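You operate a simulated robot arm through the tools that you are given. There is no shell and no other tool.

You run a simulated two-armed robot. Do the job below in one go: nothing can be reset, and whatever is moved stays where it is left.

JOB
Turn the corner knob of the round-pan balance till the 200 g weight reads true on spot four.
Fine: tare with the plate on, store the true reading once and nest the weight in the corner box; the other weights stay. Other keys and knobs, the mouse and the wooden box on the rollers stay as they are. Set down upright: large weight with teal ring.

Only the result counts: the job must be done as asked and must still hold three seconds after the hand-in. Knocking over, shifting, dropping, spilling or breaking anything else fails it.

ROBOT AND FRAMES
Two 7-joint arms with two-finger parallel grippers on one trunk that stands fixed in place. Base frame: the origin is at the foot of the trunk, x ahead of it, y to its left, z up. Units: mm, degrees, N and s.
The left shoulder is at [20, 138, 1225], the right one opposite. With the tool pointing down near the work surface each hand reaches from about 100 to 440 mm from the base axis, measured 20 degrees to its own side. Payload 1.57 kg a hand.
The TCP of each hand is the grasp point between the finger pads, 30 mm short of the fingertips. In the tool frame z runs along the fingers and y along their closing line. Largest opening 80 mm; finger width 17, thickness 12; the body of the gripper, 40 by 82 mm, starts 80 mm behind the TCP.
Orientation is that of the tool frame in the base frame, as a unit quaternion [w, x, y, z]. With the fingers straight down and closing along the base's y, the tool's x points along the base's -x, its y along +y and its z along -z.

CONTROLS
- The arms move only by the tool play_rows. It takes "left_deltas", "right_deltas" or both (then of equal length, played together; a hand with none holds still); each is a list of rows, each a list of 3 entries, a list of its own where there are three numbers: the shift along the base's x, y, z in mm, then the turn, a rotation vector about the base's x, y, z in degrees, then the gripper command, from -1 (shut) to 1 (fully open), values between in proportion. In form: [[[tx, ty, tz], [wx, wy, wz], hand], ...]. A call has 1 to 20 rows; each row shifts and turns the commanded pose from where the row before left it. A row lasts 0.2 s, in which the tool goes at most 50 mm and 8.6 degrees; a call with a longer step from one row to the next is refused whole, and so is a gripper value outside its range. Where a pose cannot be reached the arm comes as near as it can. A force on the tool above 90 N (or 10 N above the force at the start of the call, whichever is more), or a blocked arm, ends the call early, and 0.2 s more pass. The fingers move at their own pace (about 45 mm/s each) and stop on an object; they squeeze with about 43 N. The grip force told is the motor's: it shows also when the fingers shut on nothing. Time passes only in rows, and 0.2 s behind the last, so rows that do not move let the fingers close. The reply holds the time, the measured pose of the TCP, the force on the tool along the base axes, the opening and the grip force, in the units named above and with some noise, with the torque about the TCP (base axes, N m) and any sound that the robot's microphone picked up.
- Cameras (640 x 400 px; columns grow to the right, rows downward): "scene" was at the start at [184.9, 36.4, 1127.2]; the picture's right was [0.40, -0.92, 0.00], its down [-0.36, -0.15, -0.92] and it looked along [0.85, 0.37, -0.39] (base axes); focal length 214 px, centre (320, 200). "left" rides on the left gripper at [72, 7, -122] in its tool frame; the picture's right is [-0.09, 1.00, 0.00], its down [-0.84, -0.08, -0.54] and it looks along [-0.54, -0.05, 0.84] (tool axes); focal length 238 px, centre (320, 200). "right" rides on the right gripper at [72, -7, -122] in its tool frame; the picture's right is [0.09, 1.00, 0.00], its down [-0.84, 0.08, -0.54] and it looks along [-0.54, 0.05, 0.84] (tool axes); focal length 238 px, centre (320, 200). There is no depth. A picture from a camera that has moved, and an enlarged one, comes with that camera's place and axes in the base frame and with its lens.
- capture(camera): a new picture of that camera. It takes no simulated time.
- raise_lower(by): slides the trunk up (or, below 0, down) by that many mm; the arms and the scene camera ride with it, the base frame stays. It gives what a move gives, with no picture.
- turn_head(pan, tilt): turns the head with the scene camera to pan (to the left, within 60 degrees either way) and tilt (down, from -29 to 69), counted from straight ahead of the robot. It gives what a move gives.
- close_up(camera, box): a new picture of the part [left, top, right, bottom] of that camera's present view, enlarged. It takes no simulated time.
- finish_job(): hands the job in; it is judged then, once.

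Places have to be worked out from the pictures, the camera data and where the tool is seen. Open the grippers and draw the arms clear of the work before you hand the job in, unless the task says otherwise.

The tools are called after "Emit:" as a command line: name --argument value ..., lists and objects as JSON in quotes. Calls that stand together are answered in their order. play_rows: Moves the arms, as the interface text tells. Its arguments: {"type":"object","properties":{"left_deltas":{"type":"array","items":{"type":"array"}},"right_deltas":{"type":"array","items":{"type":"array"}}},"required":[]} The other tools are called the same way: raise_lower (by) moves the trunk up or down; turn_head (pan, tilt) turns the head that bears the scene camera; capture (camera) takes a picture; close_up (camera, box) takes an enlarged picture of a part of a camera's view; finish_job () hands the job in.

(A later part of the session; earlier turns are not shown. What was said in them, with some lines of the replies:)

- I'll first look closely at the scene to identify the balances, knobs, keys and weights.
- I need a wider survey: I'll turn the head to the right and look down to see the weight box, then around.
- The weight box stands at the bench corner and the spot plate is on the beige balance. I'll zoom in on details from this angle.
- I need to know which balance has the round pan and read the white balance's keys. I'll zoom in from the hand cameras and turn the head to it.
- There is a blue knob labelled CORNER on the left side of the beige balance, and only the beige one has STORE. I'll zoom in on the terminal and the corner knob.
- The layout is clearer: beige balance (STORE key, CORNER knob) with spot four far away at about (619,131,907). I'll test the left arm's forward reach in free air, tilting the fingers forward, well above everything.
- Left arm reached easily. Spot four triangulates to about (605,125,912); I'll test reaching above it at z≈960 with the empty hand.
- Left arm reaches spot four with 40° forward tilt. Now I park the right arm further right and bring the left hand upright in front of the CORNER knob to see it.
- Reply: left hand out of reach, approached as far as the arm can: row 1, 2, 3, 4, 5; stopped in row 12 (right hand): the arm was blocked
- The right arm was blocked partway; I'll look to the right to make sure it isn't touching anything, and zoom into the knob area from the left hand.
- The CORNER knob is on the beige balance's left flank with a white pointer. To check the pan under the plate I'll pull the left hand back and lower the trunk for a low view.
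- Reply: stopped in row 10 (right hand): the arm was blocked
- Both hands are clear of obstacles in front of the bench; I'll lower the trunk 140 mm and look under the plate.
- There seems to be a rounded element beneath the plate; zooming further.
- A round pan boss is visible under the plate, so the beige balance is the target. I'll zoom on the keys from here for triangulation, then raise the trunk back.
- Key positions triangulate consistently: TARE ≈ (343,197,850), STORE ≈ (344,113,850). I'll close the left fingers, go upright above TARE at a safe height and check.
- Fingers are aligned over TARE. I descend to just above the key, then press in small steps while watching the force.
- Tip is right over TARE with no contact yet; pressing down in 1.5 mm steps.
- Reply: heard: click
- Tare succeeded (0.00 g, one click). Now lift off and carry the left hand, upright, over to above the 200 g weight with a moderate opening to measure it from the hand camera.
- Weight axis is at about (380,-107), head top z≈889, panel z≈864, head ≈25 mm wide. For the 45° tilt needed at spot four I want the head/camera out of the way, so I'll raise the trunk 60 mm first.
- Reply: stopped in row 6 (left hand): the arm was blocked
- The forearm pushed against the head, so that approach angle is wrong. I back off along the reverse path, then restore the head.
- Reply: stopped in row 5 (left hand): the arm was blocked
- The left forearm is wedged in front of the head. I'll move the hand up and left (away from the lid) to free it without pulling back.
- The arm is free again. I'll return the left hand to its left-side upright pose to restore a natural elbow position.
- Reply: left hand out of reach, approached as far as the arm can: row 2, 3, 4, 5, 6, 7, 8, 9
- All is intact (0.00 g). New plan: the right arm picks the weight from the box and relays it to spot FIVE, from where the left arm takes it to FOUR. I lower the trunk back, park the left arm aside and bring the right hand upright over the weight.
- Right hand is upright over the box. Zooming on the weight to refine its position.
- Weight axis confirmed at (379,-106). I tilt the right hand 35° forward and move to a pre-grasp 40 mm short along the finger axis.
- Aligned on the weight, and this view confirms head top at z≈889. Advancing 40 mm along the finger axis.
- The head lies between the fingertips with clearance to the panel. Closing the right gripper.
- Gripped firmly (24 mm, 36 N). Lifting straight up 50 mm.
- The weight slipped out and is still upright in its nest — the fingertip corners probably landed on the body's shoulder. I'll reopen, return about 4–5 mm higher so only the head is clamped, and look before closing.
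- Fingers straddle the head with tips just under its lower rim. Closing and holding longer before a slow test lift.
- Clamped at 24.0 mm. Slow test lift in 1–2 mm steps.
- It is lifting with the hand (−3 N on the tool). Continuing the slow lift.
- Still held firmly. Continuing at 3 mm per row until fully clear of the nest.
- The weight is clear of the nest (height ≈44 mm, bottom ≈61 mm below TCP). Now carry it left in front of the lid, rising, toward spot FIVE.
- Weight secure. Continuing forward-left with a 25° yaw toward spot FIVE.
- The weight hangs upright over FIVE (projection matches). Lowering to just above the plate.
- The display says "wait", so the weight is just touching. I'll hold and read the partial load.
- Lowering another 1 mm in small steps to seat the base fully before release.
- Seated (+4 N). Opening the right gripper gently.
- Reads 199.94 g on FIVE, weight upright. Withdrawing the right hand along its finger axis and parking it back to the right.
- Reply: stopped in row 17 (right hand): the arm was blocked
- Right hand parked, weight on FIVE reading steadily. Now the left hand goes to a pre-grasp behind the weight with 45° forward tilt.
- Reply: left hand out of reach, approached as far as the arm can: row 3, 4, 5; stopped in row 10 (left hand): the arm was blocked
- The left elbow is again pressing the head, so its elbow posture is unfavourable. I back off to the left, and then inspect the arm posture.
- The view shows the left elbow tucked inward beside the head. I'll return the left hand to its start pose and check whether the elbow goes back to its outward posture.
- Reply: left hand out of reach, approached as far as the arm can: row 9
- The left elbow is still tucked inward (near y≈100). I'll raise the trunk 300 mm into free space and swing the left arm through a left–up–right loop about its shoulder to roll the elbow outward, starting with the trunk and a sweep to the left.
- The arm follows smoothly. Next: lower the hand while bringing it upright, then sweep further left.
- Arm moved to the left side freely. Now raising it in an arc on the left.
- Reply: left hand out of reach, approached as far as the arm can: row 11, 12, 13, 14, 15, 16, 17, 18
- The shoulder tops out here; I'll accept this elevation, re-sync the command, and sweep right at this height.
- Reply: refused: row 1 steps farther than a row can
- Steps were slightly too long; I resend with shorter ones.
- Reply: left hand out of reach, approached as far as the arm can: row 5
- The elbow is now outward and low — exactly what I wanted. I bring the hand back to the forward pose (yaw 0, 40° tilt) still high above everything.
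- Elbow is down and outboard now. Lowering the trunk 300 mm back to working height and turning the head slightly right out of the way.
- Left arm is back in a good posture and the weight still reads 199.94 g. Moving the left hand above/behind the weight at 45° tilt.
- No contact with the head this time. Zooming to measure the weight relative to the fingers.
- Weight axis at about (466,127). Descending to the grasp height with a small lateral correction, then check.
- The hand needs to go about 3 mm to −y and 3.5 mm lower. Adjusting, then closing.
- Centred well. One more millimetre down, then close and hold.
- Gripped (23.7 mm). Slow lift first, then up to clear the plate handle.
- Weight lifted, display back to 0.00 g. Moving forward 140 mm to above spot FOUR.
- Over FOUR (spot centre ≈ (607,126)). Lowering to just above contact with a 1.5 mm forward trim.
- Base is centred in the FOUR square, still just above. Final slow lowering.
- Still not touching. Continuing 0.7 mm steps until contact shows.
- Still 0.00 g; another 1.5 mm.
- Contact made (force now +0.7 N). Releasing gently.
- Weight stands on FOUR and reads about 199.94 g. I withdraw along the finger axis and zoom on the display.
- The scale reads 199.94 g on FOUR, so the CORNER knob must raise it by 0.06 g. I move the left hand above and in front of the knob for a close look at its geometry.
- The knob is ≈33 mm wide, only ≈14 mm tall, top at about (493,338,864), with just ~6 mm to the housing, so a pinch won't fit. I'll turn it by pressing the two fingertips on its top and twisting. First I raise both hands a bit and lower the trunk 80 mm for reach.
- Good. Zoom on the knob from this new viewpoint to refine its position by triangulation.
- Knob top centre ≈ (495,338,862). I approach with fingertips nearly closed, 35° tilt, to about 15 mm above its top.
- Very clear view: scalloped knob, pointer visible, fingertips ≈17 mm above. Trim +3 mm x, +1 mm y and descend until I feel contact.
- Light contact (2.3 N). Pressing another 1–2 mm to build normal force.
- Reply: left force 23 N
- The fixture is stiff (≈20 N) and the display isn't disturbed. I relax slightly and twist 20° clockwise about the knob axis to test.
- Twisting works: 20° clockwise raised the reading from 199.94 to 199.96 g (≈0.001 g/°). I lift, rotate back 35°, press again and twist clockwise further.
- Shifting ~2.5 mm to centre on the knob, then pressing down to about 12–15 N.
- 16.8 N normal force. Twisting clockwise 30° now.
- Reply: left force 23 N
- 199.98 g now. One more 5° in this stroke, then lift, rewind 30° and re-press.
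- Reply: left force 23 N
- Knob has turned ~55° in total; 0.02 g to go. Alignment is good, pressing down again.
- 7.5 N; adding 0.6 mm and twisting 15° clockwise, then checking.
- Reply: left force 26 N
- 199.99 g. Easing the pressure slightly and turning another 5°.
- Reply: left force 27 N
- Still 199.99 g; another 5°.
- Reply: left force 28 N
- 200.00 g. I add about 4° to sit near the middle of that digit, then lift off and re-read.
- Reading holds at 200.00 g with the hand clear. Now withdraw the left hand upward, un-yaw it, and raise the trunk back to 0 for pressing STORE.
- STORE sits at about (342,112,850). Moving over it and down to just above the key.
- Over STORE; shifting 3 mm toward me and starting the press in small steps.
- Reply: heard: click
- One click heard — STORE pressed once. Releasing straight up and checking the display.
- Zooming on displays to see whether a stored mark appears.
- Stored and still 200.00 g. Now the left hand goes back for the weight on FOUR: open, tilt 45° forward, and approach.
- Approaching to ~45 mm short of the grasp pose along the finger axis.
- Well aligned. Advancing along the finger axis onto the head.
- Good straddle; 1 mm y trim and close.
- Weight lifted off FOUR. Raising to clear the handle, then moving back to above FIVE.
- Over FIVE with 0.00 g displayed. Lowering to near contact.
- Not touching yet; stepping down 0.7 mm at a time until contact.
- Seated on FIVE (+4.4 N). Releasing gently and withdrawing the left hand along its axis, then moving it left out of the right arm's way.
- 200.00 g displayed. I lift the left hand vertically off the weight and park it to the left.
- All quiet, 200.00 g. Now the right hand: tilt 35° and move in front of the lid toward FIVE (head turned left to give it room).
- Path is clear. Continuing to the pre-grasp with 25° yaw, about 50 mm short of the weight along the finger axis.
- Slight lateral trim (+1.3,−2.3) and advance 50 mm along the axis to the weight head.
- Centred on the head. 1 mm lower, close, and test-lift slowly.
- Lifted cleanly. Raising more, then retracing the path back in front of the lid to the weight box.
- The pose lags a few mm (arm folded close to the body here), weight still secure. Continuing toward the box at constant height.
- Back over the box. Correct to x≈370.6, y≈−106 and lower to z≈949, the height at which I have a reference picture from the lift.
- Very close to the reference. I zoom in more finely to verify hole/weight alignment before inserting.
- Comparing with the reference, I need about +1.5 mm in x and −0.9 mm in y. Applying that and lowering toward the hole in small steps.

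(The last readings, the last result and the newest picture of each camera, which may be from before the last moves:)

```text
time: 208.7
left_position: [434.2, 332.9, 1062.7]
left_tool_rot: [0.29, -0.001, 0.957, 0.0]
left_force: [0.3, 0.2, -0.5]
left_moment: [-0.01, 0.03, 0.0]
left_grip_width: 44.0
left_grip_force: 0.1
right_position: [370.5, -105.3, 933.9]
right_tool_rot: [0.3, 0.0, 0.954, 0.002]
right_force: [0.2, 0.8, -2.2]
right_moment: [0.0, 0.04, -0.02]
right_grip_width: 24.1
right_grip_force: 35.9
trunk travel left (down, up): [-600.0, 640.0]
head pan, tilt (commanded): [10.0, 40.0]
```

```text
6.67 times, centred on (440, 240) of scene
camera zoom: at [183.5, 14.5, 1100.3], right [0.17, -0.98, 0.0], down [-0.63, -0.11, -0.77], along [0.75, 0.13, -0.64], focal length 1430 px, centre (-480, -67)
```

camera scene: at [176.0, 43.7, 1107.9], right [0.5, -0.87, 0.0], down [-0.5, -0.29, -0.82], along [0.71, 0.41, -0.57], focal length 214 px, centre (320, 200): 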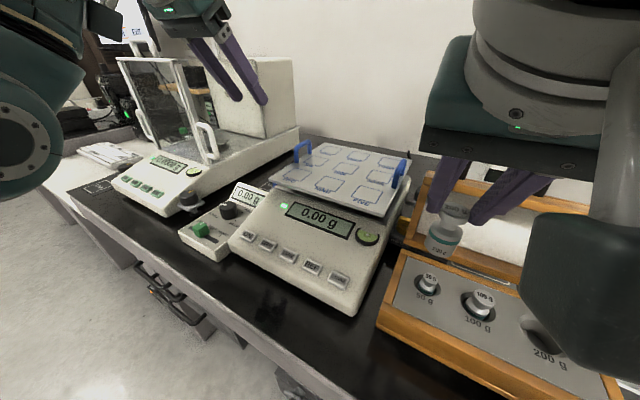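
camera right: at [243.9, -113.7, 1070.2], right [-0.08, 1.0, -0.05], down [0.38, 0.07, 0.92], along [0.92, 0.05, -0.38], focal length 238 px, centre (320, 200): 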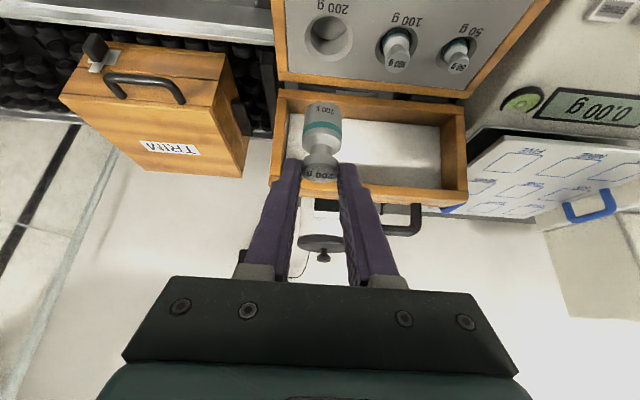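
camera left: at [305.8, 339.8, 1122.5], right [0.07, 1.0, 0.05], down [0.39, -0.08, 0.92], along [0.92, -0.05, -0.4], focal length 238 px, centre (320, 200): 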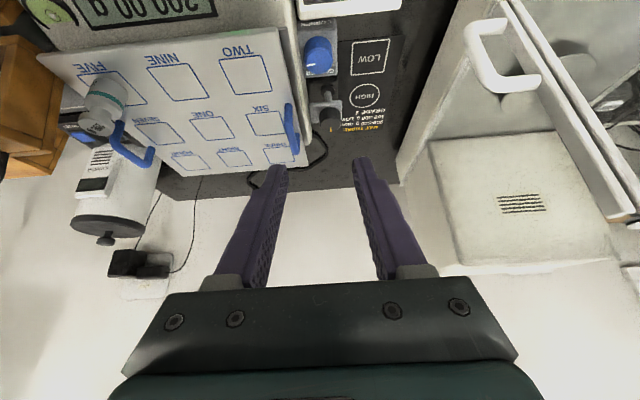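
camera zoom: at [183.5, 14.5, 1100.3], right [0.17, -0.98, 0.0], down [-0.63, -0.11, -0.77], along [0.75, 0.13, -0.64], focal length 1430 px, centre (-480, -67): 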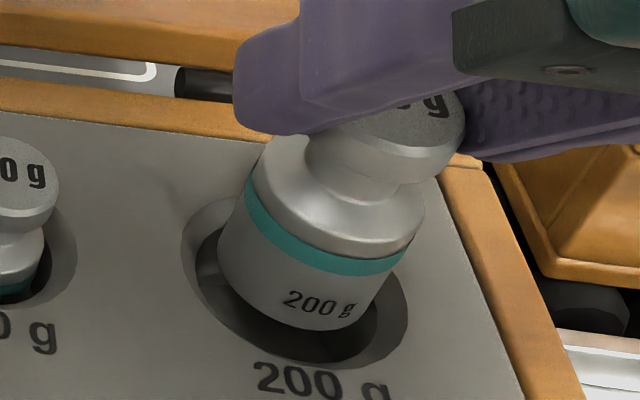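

Alignment looks centred in both views. Lowering further in 2 mm steps while watching the force.

Emit:
play_rows --right_deltas '[[[0, 0, -2], [0, 0, 0], -1], [[0, 0, -2], [0, 0, 0], -1], [[0, 0, -2], [0, 0, 0], -1], [[0, 0, -2], [0, 0, 0], -1], [[0, 0, -2], [0, 0, 0], -1]]'

Emit:
close_up --camera "right" --box '[260, 80, 380, 170]'

Emit:
close_up --camera "scene" --box '[390, 210, 480, 275]'

```text
time: 209.9
left_position: [434.1, 333.9, 1062.5]
left_tool_rot: [0.29, -0.001, 0.957, 0.0]
left_force: [-0.2, 0.4, -0.9]
left_moment: [-0.05, 0.0, -0.02]
left_grip_width: 43.6
left_grip_force: 0.0
right_position: [370.0, -105.2, 921.9]
right_tool_rot: [0.3, 0.0, 0.954, 0.001]
right_force: [0.3, -0.3, -2.8]
right_moment: [0.0, 0.01, -0.02]
right_grip_width: 24.3
right_grip_force: 36.0
trunk travel left (down, up): [-600.0, 640.0]
head pan, tilt (commanded): [10.0, 40.0]
```

```text
4.44 times, centred on (320, 125) of right
camera zoom: at [241.8, -112.8, 981.4], right [-0.08, 1.0, -0.05], down [0.38, 0.08, 0.92], along [0.92, 0.05, -0.38], focal length 1059 px, centre (320, 533)
```

zoom: 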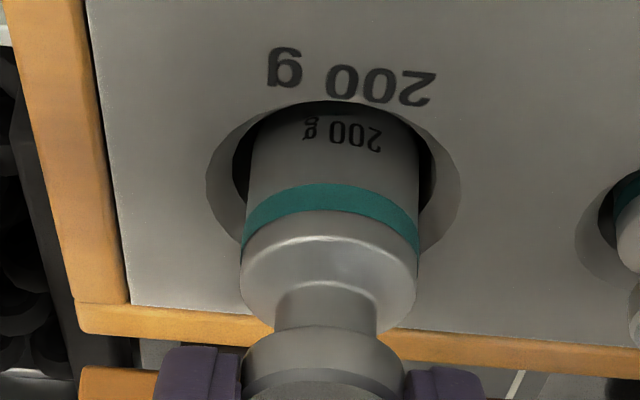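

```text
6.15 times, centred on (435, 242) of scene
camera zoom: at [183.4, 14.5, 1100.3], right [0.17, -0.98, 0.0], down [-0.63, -0.11, -0.77], along [0.75, 0.13, -0.64], focal length 1320 px, centre (-388, -62)
```

zoom: 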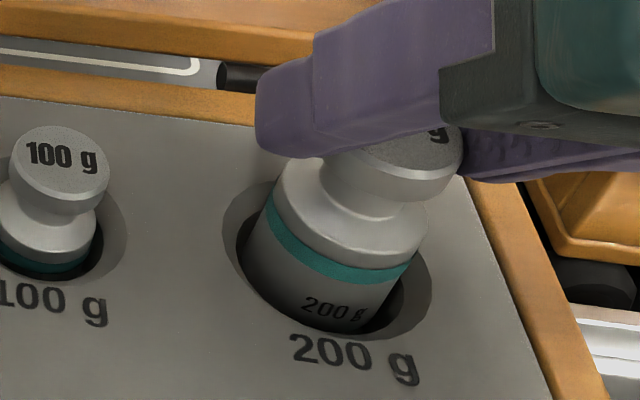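

The base is entering the nest with no resistance. Continuing down.

Emit:
play_rows --right_deltas '[[[0, 0, -2], [0, 0, 0], -1], [[0, 0, -2], [0, 0, 0], -1], [[0, 0, -2], [0, 0, 0], -1], [[0, 0, -2], [0, 0, 0], -1], [[0, 0, -1.5], [0, 0, 0], -1], [[0, 0, -1], [0, 0, 0], -1]]'

Emit:
close_up --camera "right" --box '[250, 100, 390, 190]'

Emit:
close_up --camera "scene" --box '[390, 210, 480, 275]'

```text
time: 211.3
left_position: [434.3, 334.8, 1063.5]
left_tool_rot: [0.291, -0.002, 0.957, 0.001]
left_force: [0.4, -0.1, -0.4]
left_moment: [0.0, 0.01, -0.04]
left_grip_width: 44.0
left_grip_force: 0.1
right_position: [370.9, -106.1, 911.7]
right_tool_rot: [0.3, 0.001, 0.954, 0.001]
right_force: [0.5, 0.0, -2.1]
right_moment: [-0.01, 0.02, 0.04]
right_grip_width: 24.2
right_grip_force: 36.5
trunk travel left (down, up): [-600.0, 640.0]
head pan, tilt (commanded): [10.0, 40.0]
```

```text
4.44 times, centred on (320, 145) of right
camera zoom: at [242.2, -112.7, 970.1], right [-0.08, 1.0, -0.05], down [0.38, 0.07, 0.92], along [0.92, 0.05, -0.38], focal length 1059 px, centre (320, 444)
```

zoom: 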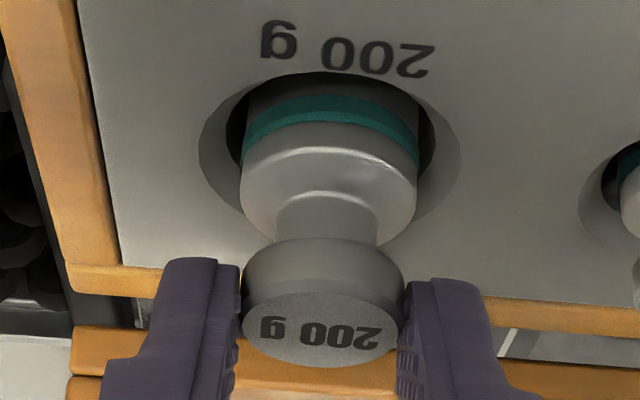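

```text
6.15 times, centred on (435, 242) of scene
camera zoom: at [183.4, 14.5, 1100.3], right [0.17, -0.98, 0.0], down [-0.63, -0.11, -0.77], along [0.75, 0.13, -0.64], focal length 1320 px, centre (-388, -62)
```

zoom: 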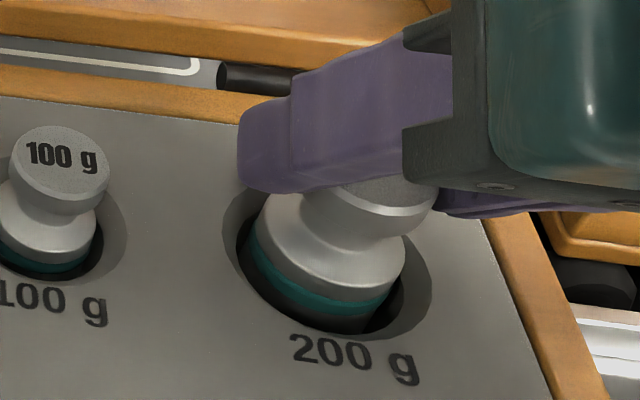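

About 5 mm left. Slow final descent until the base touches the bottom.

Emit:
play_rows --right_deltas '[[[0, 0, -1], [0, 0, 0], -1], [[0, 0, -1], [0, 0, 0], -1], [[0, 0, -1], [0, 0, 0], -1], [[0, 0, -0.7], [0, 0, 0], -1], [[0, 0, 0], [0, 0, 0], -1]]'

```text
time: 212.5
left_position: [433.9, 333.4, 1062.3]
left_tool_rot: [0.291, -0.002, 0.957, 0.001]
left_force: [-0.1, -0.5, 0.4]
left_moment: [0.01, -0.02, 0.03]
left_grip_width: 44.2
left_grip_force: 0.0
right_position: [371.4, -106.0, 909.1]
right_tool_rot: [0.3, 0.001, 0.954, 0.001]
right_force: [-0.1, 0.5, -1.8]
right_moment: [-0.02, 0.01, 0.02]
right_grip_width: 23.8
right_grip_force: 36.0
trunk travel left (down, up): [-600.0, 640.0]
head pan, tilt (commanded): [10.0, 40.0]
```

Emit:
play_rows --right_deltas '[[[0, 0, -0.6], [0, 0, 0], -1], [[0, 0, -0.6], [0, 0, 0], -1], [[0, 0, -0.5], [0, 0, 0], -1], [[0, 0, 0], [0, 0, 0], -1]]'

Emit:
close_up --camera "right" --box '[250, 100, 390, 190]'

```text
time: 213.5
left_position: [433.3, 332.5, 1062.9]
left_tool_rot: [0.291, -0.002, 0.957, 0.002]
left_force: [-0.2, -0.2, -1.3]
left_moment: [0.0, -0.02, 0.0]
left_grip_width: 44.0
left_grip_force: 0.0
right_position: [371.5, -106.1, 908.1]
right_tool_rot: [0.301, 0.001, 0.954, 0.001]
right_force: [-6.8, -1.6, 17.4]
right_moment: [-0.12, 0.42, -0.01]
right_grip_width: 24.0
right_grip_force: 35.6
trunk travel left (down, up): [-600.0, 640.0]
head pan, tilt (commanded): [10.0, 40.0]
```

```text
4.44 times, centred on (320, 145) of right
camera zoom: at [242.8, -113.1, 965.8], right [-0.08, 1.0, -0.05], down [0.37, 0.07, 0.92], along [0.92, 0.05, -0.38], focal length 1059 px, centre (320, 444)
```

zoom: 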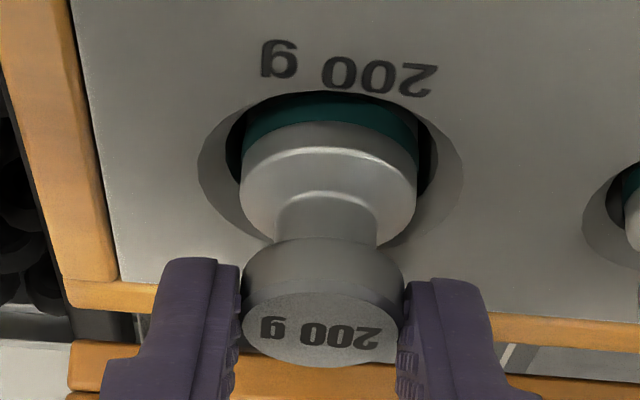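

Bottomed out (17 N at z≈908, same as the original nest height). I relax the pressure a little and open gently.

Emit:
play_rows --right_deltas '[[[0, 0, 0.6], [0, 0, 0], -1], [[0, 0, 0.3], [0, 0, 0], -1], [[0, 0, 0], [0, 0, 0], -0.38], [[0, 0, 0], [0, 0, 0], -0.3], [[0, 0, 0], [0, 0, 0], -0.2], [[0, 0, 0], [0, 0, 0], -0.1], [[0, 0, 0], [0, 0, 0], 0.05], [[0, 0, 0], [0, 0, 0], 0.05]]'

Emit:
close_up --camera "right" --box '[250, 100, 390, 190]'

Emit:
close_up --camera "scene" --box '[390, 210, 480, 275]'

```text
time: 215.3
left_position: [434.7, 332.9, 1063.3]
left_tool_rot: [0.291, -0.002, 0.957, 0.001]
left_force: [-0.7, 0.4, -0.1]
left_moment: [-0.02, 0.0, 0.0]
left_grip_width: 44.1
left_grip_force: 0.0
right_position: [370.4, -106.3, 906.9]
right_tool_rot: [0.301, 0.0, 0.954, 0.002]
right_force: [-0.4, -0.3, 0.5]
right_moment: [-0.02, 0.0, 0.0]
right_grip_width: 42.3
right_grip_force: 0.1
trunk travel left (down, up): [-600.0, 640.0]
head pan, tilt (commanded): [10.0, 40.0]
```

```text
4.44 times, centred on (320, 145) of right
camera zoom: at [242.3, -113.1, 965.9], right [-0.08, 1.0, -0.05], down [0.38, 0.08, 0.92], along [0.92, 0.05, -0.38], focal length 1059 px, centre (320, 444)
```

zoom: 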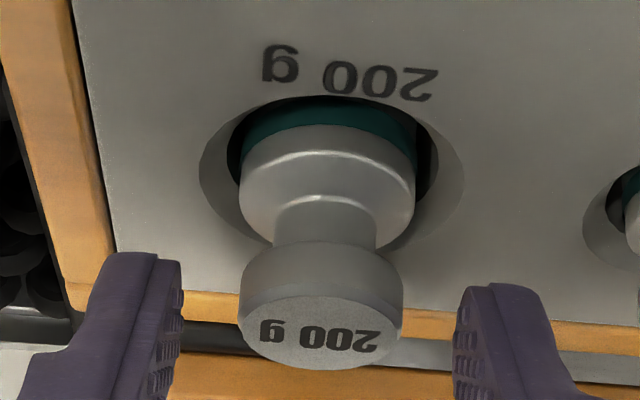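

```text
6.15 times, centred on (435, 242) of scene
camera zoom: at [183.6, 14.5, 1100.3], right [0.17, -0.98, 0.0], down [-0.63, -0.11, -0.77], along [0.75, 0.13, -0.64], focal length 1320 px, centre (-388, -62)
```

zoom: 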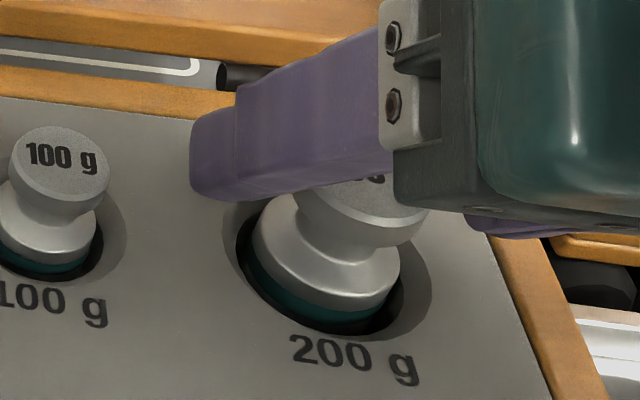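

Released; weight sits upright in its nest. Withdrawing the right hand along its axis, then up and back.

Emit:
play_rows --right_deltas '[[[-2.9, 0, 4.1], [0, 0, 0], 0.1], [[-5.7, 0, 8.2], [0, 0, 0], 0.1], [[-5.7, 0, 8.2], [0, 0, 0], 0.1], [[-5.7, 0, 8.2], [0, 0, 0], 0.1], [[-5.7, 0, 8.2], [0, 0, 0], 0.1], [[-5.7, 0, 8.2], [0, 0, 0], 0.1], [[-4, -2, 12], [0, 4, 0], 0.3], [[-4, -4, 14], [0, 5, 0], 0.5], [[-4, -6, 14], [0, 5, 0], 0.8], [[-4, -8, 14], [0, 5, 0], 1], [[-3, -8, 12], [0, 5, 0], 1], [[-3, -8, 8], [0, 5, 0], 1], [[0, -8, 4], [0, 5, 0], 1]]'

Emit:
capture --camera "right"

Emit:
capture --camera "scene"

Emit:
close_up --camera "scene" --box '[310, 200, 510, 325]'

```text
time: 218.1
left_position: [434.3, 333.0, 1063.0]
left_tool_rot: [0.292, -0.002, 0.956, 0.0]
left_force: [-0.5, -0.2, -0.7]
left_moment: [-0.01, 0.0, 0.04]
left_grip_width: 44.0
left_grip_force: 0.1
right_position: [318.2, -149.1, 1029.2]
right_tool_rot: [0.007, -0.001, 1.0, 0.002]
right_force: [0.5, 0.7, 1.1]
right_moment: [0.0, 0.02, -0.04]
right_grip_width: 80.0
right_grip_force: 0.0
trunk travel left (down, up): [-600.0, 640.0]
head pan, tilt (commanded): [10.0, 40.0]
```

```text
taken
camera right: at [244.3, -156.7, 1150.5], right [-0.09, 1.0, 0.0], down [0.83, 0.07, 0.55], along [0.55, 0.05, -0.83], focal length 238 px, centre (320, 200)
```

right: 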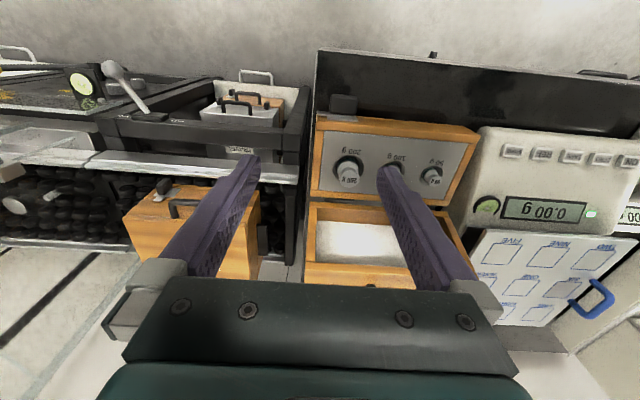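

```text
taken
camera scene: at [183.6, 14.5, 1100.4], right [0.17, -0.98, 0.0], down [-0.63, -0.11, -0.77], along [0.75, 0.13, -0.64], focal length 214 px, centre (320, 200)
```

scene: 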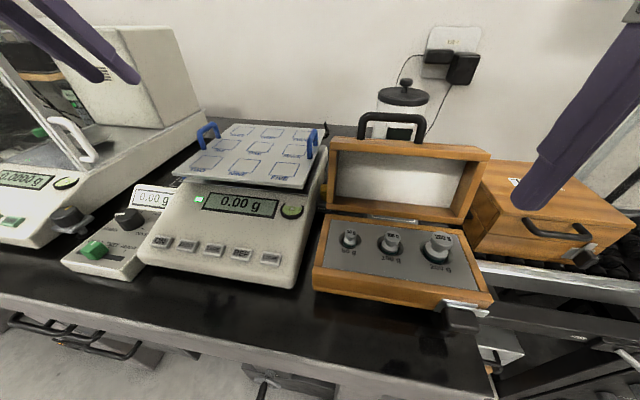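

```text
3.20 times, centred on (410, 262) of scene
camera zoom: at [183.6, 14.5, 1100.4], right [0.17, -0.98, 0.0], down [-0.63, -0.11, -0.77], along [0.75, 0.13, -0.64], focal length 686 px, centre (32, 0)
```

zoom: 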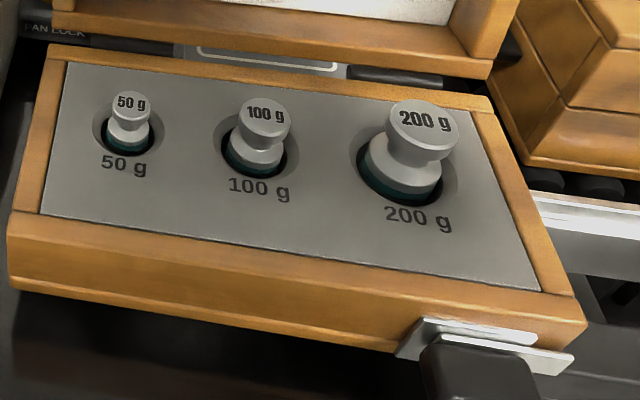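

The 200 g weight is nested exactly as before and the balance reads 0.00 g. Now I retract the left arm from over the balance with the gripper open.

Emit:
play_rows --left_deltas '[[[-8, 0, 2], [0, 2, 0], 0.3], [[-11, 0, 2], [0, 3, 0], 0.6], [[-11, 0, 2], [0, 4, 0], 1], [[-11, 0, 2], [0, 4, 0], 1], [[-11, 0, 2], [0, 4, 0], 1], [[-11, 0, 0], [0, 4, 0], 1], [[-11, 0, 0], [0, 4, 0], 1], [[-11, 0, 0], [0, 4, 0], 1], [[-11, 0, 0], [0, 3, 0], 1], [[-11, 0, 0], [0, 2, 0], 1]]'

Emit:
capture --camera "left"

Emit:
turn_head --pan 15 --tilt 30

Emit:
capture --camera "scene"

```text
time: 220.3
left_position: [328.3, 333.7, 1074.2]
left_tool_rot: [-0.002, -0.002, 1.0, 0.001]
left_force: [0.3, -0.3, 0.8]
left_moment: [0.02, 0.0, 0.0]
left_grip_width: 79.8
left_grip_force: 0.0
right_position: [318.1, -150.9, 1028.9]
right_tool_rot: [0.008, 0.001, 1.0, 0.001]
right_force: [-0.8, -0.6, 0.7]
right_moment: [-0.03, 0.04, -0.01]
right_grip_width: 80.3
right_grip_force: 0.1
trunk travel left (down, up): [-600.0, 640.0]
head pan, tilt (commanded): [10.0, 40.0]
```

```text
taken
camera left: at [256.0, 340.8, 1194.4], right [0.09, 1.0, 0.0], down [0.84, -0.08, 0.54], along [0.54, -0.05, -0.84], focal length 238 px, centre (320, 200)
```

left: 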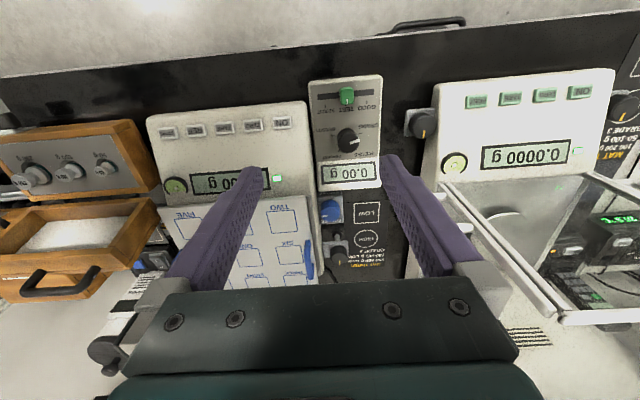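

```text
time: 221.0
left_position: [327.5, 334.1, 1075.1]
left_tool_rot: [-0.001, -0.001, 1.0, 0.001]
left_force: [0.4, -0.1, 0.0]
left_moment: [0.0, 0.03, -0.01]
left_grip_width: 79.7
left_grip_force: 0.1
right_position: [318.4, -149.9, 1029.4]
right_tool_rot: [0.007, 0.0, 1.0, 0.002]
right_force: [0.6, 0.4, -0.2]
right_moment: [-0.03, 0.02, -0.01]
right_grip_width: 79.8
right_grip_force: 0.1
trunk travel left (down, up): [-600.0, 640.0]
head pan, tilt (commanded): [15.0, 30.0]
```

```text
taken
camera scene: at [187.2, 23.1, 1115.6], right [0.26, -0.97, 0.0], down [-0.48, -0.13, -0.87], along [0.84, 0.22, -0.5], focal length 214 px, centre (320, 200)
```

scene: 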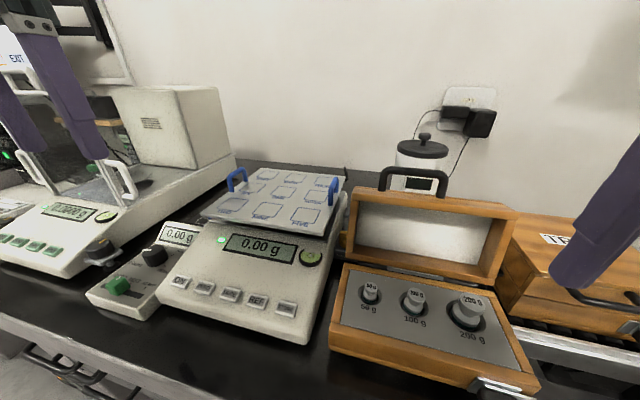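

Everything is in place: 0.00 g with the plate, weight nested upright, other items untouched. I raise the trunk to take both open hands well clear and take a last look.

Emit:
raise_lower --by 120

Emit:
capture --camera "scene"

Emit:
close_up --camera "left" --box '[120, 80, 440, 280]'

Emit:
close_up --camera "right" --box '[240, 80, 520, 255]'

```text
time: 222.5
left_position: [328.2, 333.5, 1193.9]
left_tool_rot: [-0.001, -0.002, 1.0, 0.002]
left_force: [0.1, -0.6, -0.1]
left_moment: [0.02, 0.01, 0.04]
left_grip_width: 80.0
left_grip_force: 0.1
right_position: [318.2, -150.2, 1149.6]
right_tool_rot: [0.008, 0.002, 1.0, 0.001]
right_force: [0.0, 0.1, -0.1]
right_moment: [0.03, -0.02, 0.03]
right_grip_width: 79.6
right_grip_force: 0.0
trunk travel left (down, up): [-720.0, 520.0]
head pan, tilt (commanded): [15.0, 30.0]
```

```text
taken
camera scene: at [187.2, 23.1, 1235.7], right [0.26, -0.97, 0.0], down [-0.48, -0.13, -0.87], along [0.84, 0.22, -0.5], focal length 214 px, centre (320, 200)
```

scene: 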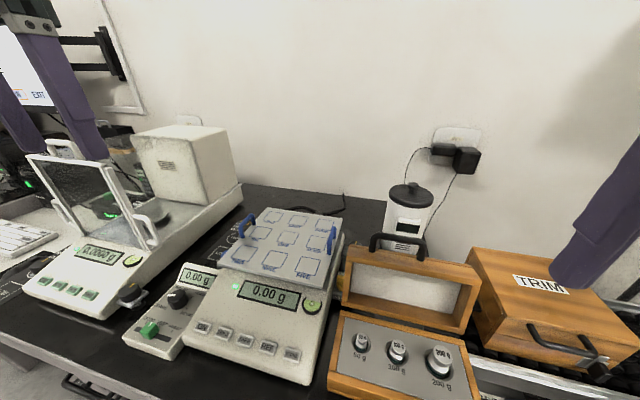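

```text
2.00 times, centred on (280, 180) of left
camera zoom: at [256.0, 340.8, 1314.4], right [0.09, 1.0, 0.0], down [0.84, -0.08, 0.54], along [0.54, -0.05, -0.84], focal length 477 px, centre (400, 240)
```

zoom: 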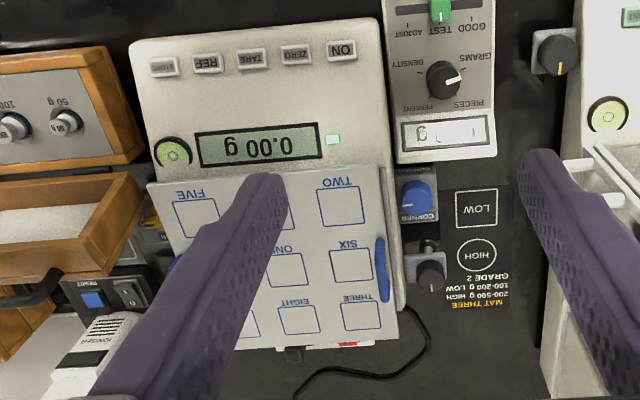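

```text
2.29 times, centred on (380, 168) of right
camera zoom: at [244.2, -156.5, 1270.1], right [-0.09, 1.0, 0.0], down [0.83, 0.07, 0.55], along [0.55, 0.05, -0.83], focal length 545 px, centre (183, 274)
```

zoom: 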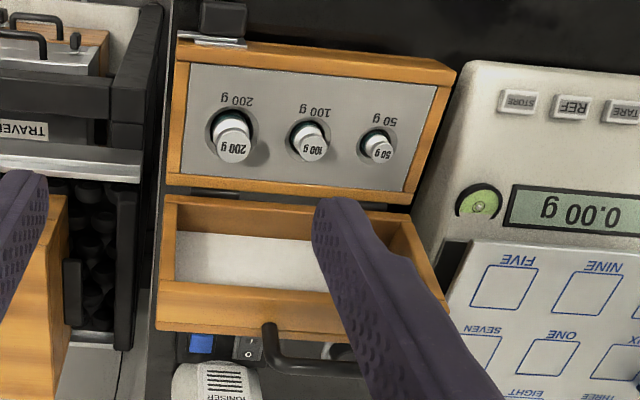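

All checks agree: tared plate reads 0.00 g, CORNER knob set so the 200 g read 200.00 g on four, one STORE press, weight nested upright, arms clear with grippers open. Handing in.

Emit:
finish_job

```text
The job is handed in.
```

I've handed the job in. With the plate tared, the 200 g weight read 200.00 g on spot four, and I pressed STORE once. The weight is now back in its nest.

- **Balance:** I took the beige one as the round-pan balance. It carries the spot plate, and it has the STORE key and the knob labelled CORNER. A round shape shows under the plate.
- **Tare:** With the plate on and no weight, I pressed TARE once and the display went to 0.00 g.
- **Adjustment:** The weight first read 199.94 g on spot four. I turned the CORNER knob clockwise until it read 200.00 g, and it held with the hand clear. A pinch grip would not fit, so I turned it by pressing the fingertips on its top.
- **Store:** I heard one click from the STORE key. Neither display shows a stored mark, so that click is the only sign it registered.
- **Weight:** The 200 g weight with the teal ring stands upright in its nest in the open weight box at the bench corner. I took that to be the corner box.
- **Other items:** The last pictures show the other weights, knobs and keys and the TRIM box where they were. The mouse was not in the final views.

- **Slip:** The first grip on the weight slipped while it was still in its nest; it stayed upright.
- **Head contact:** The left arm pressed against the robot's own head twice while I looked for a clear path, but nothing on the bench was touched.
- **Spot FIVE:** I set the weight down briefly on spot FIVE each way to pass it between hands.

Both grippers are open and the arms are raised clear.
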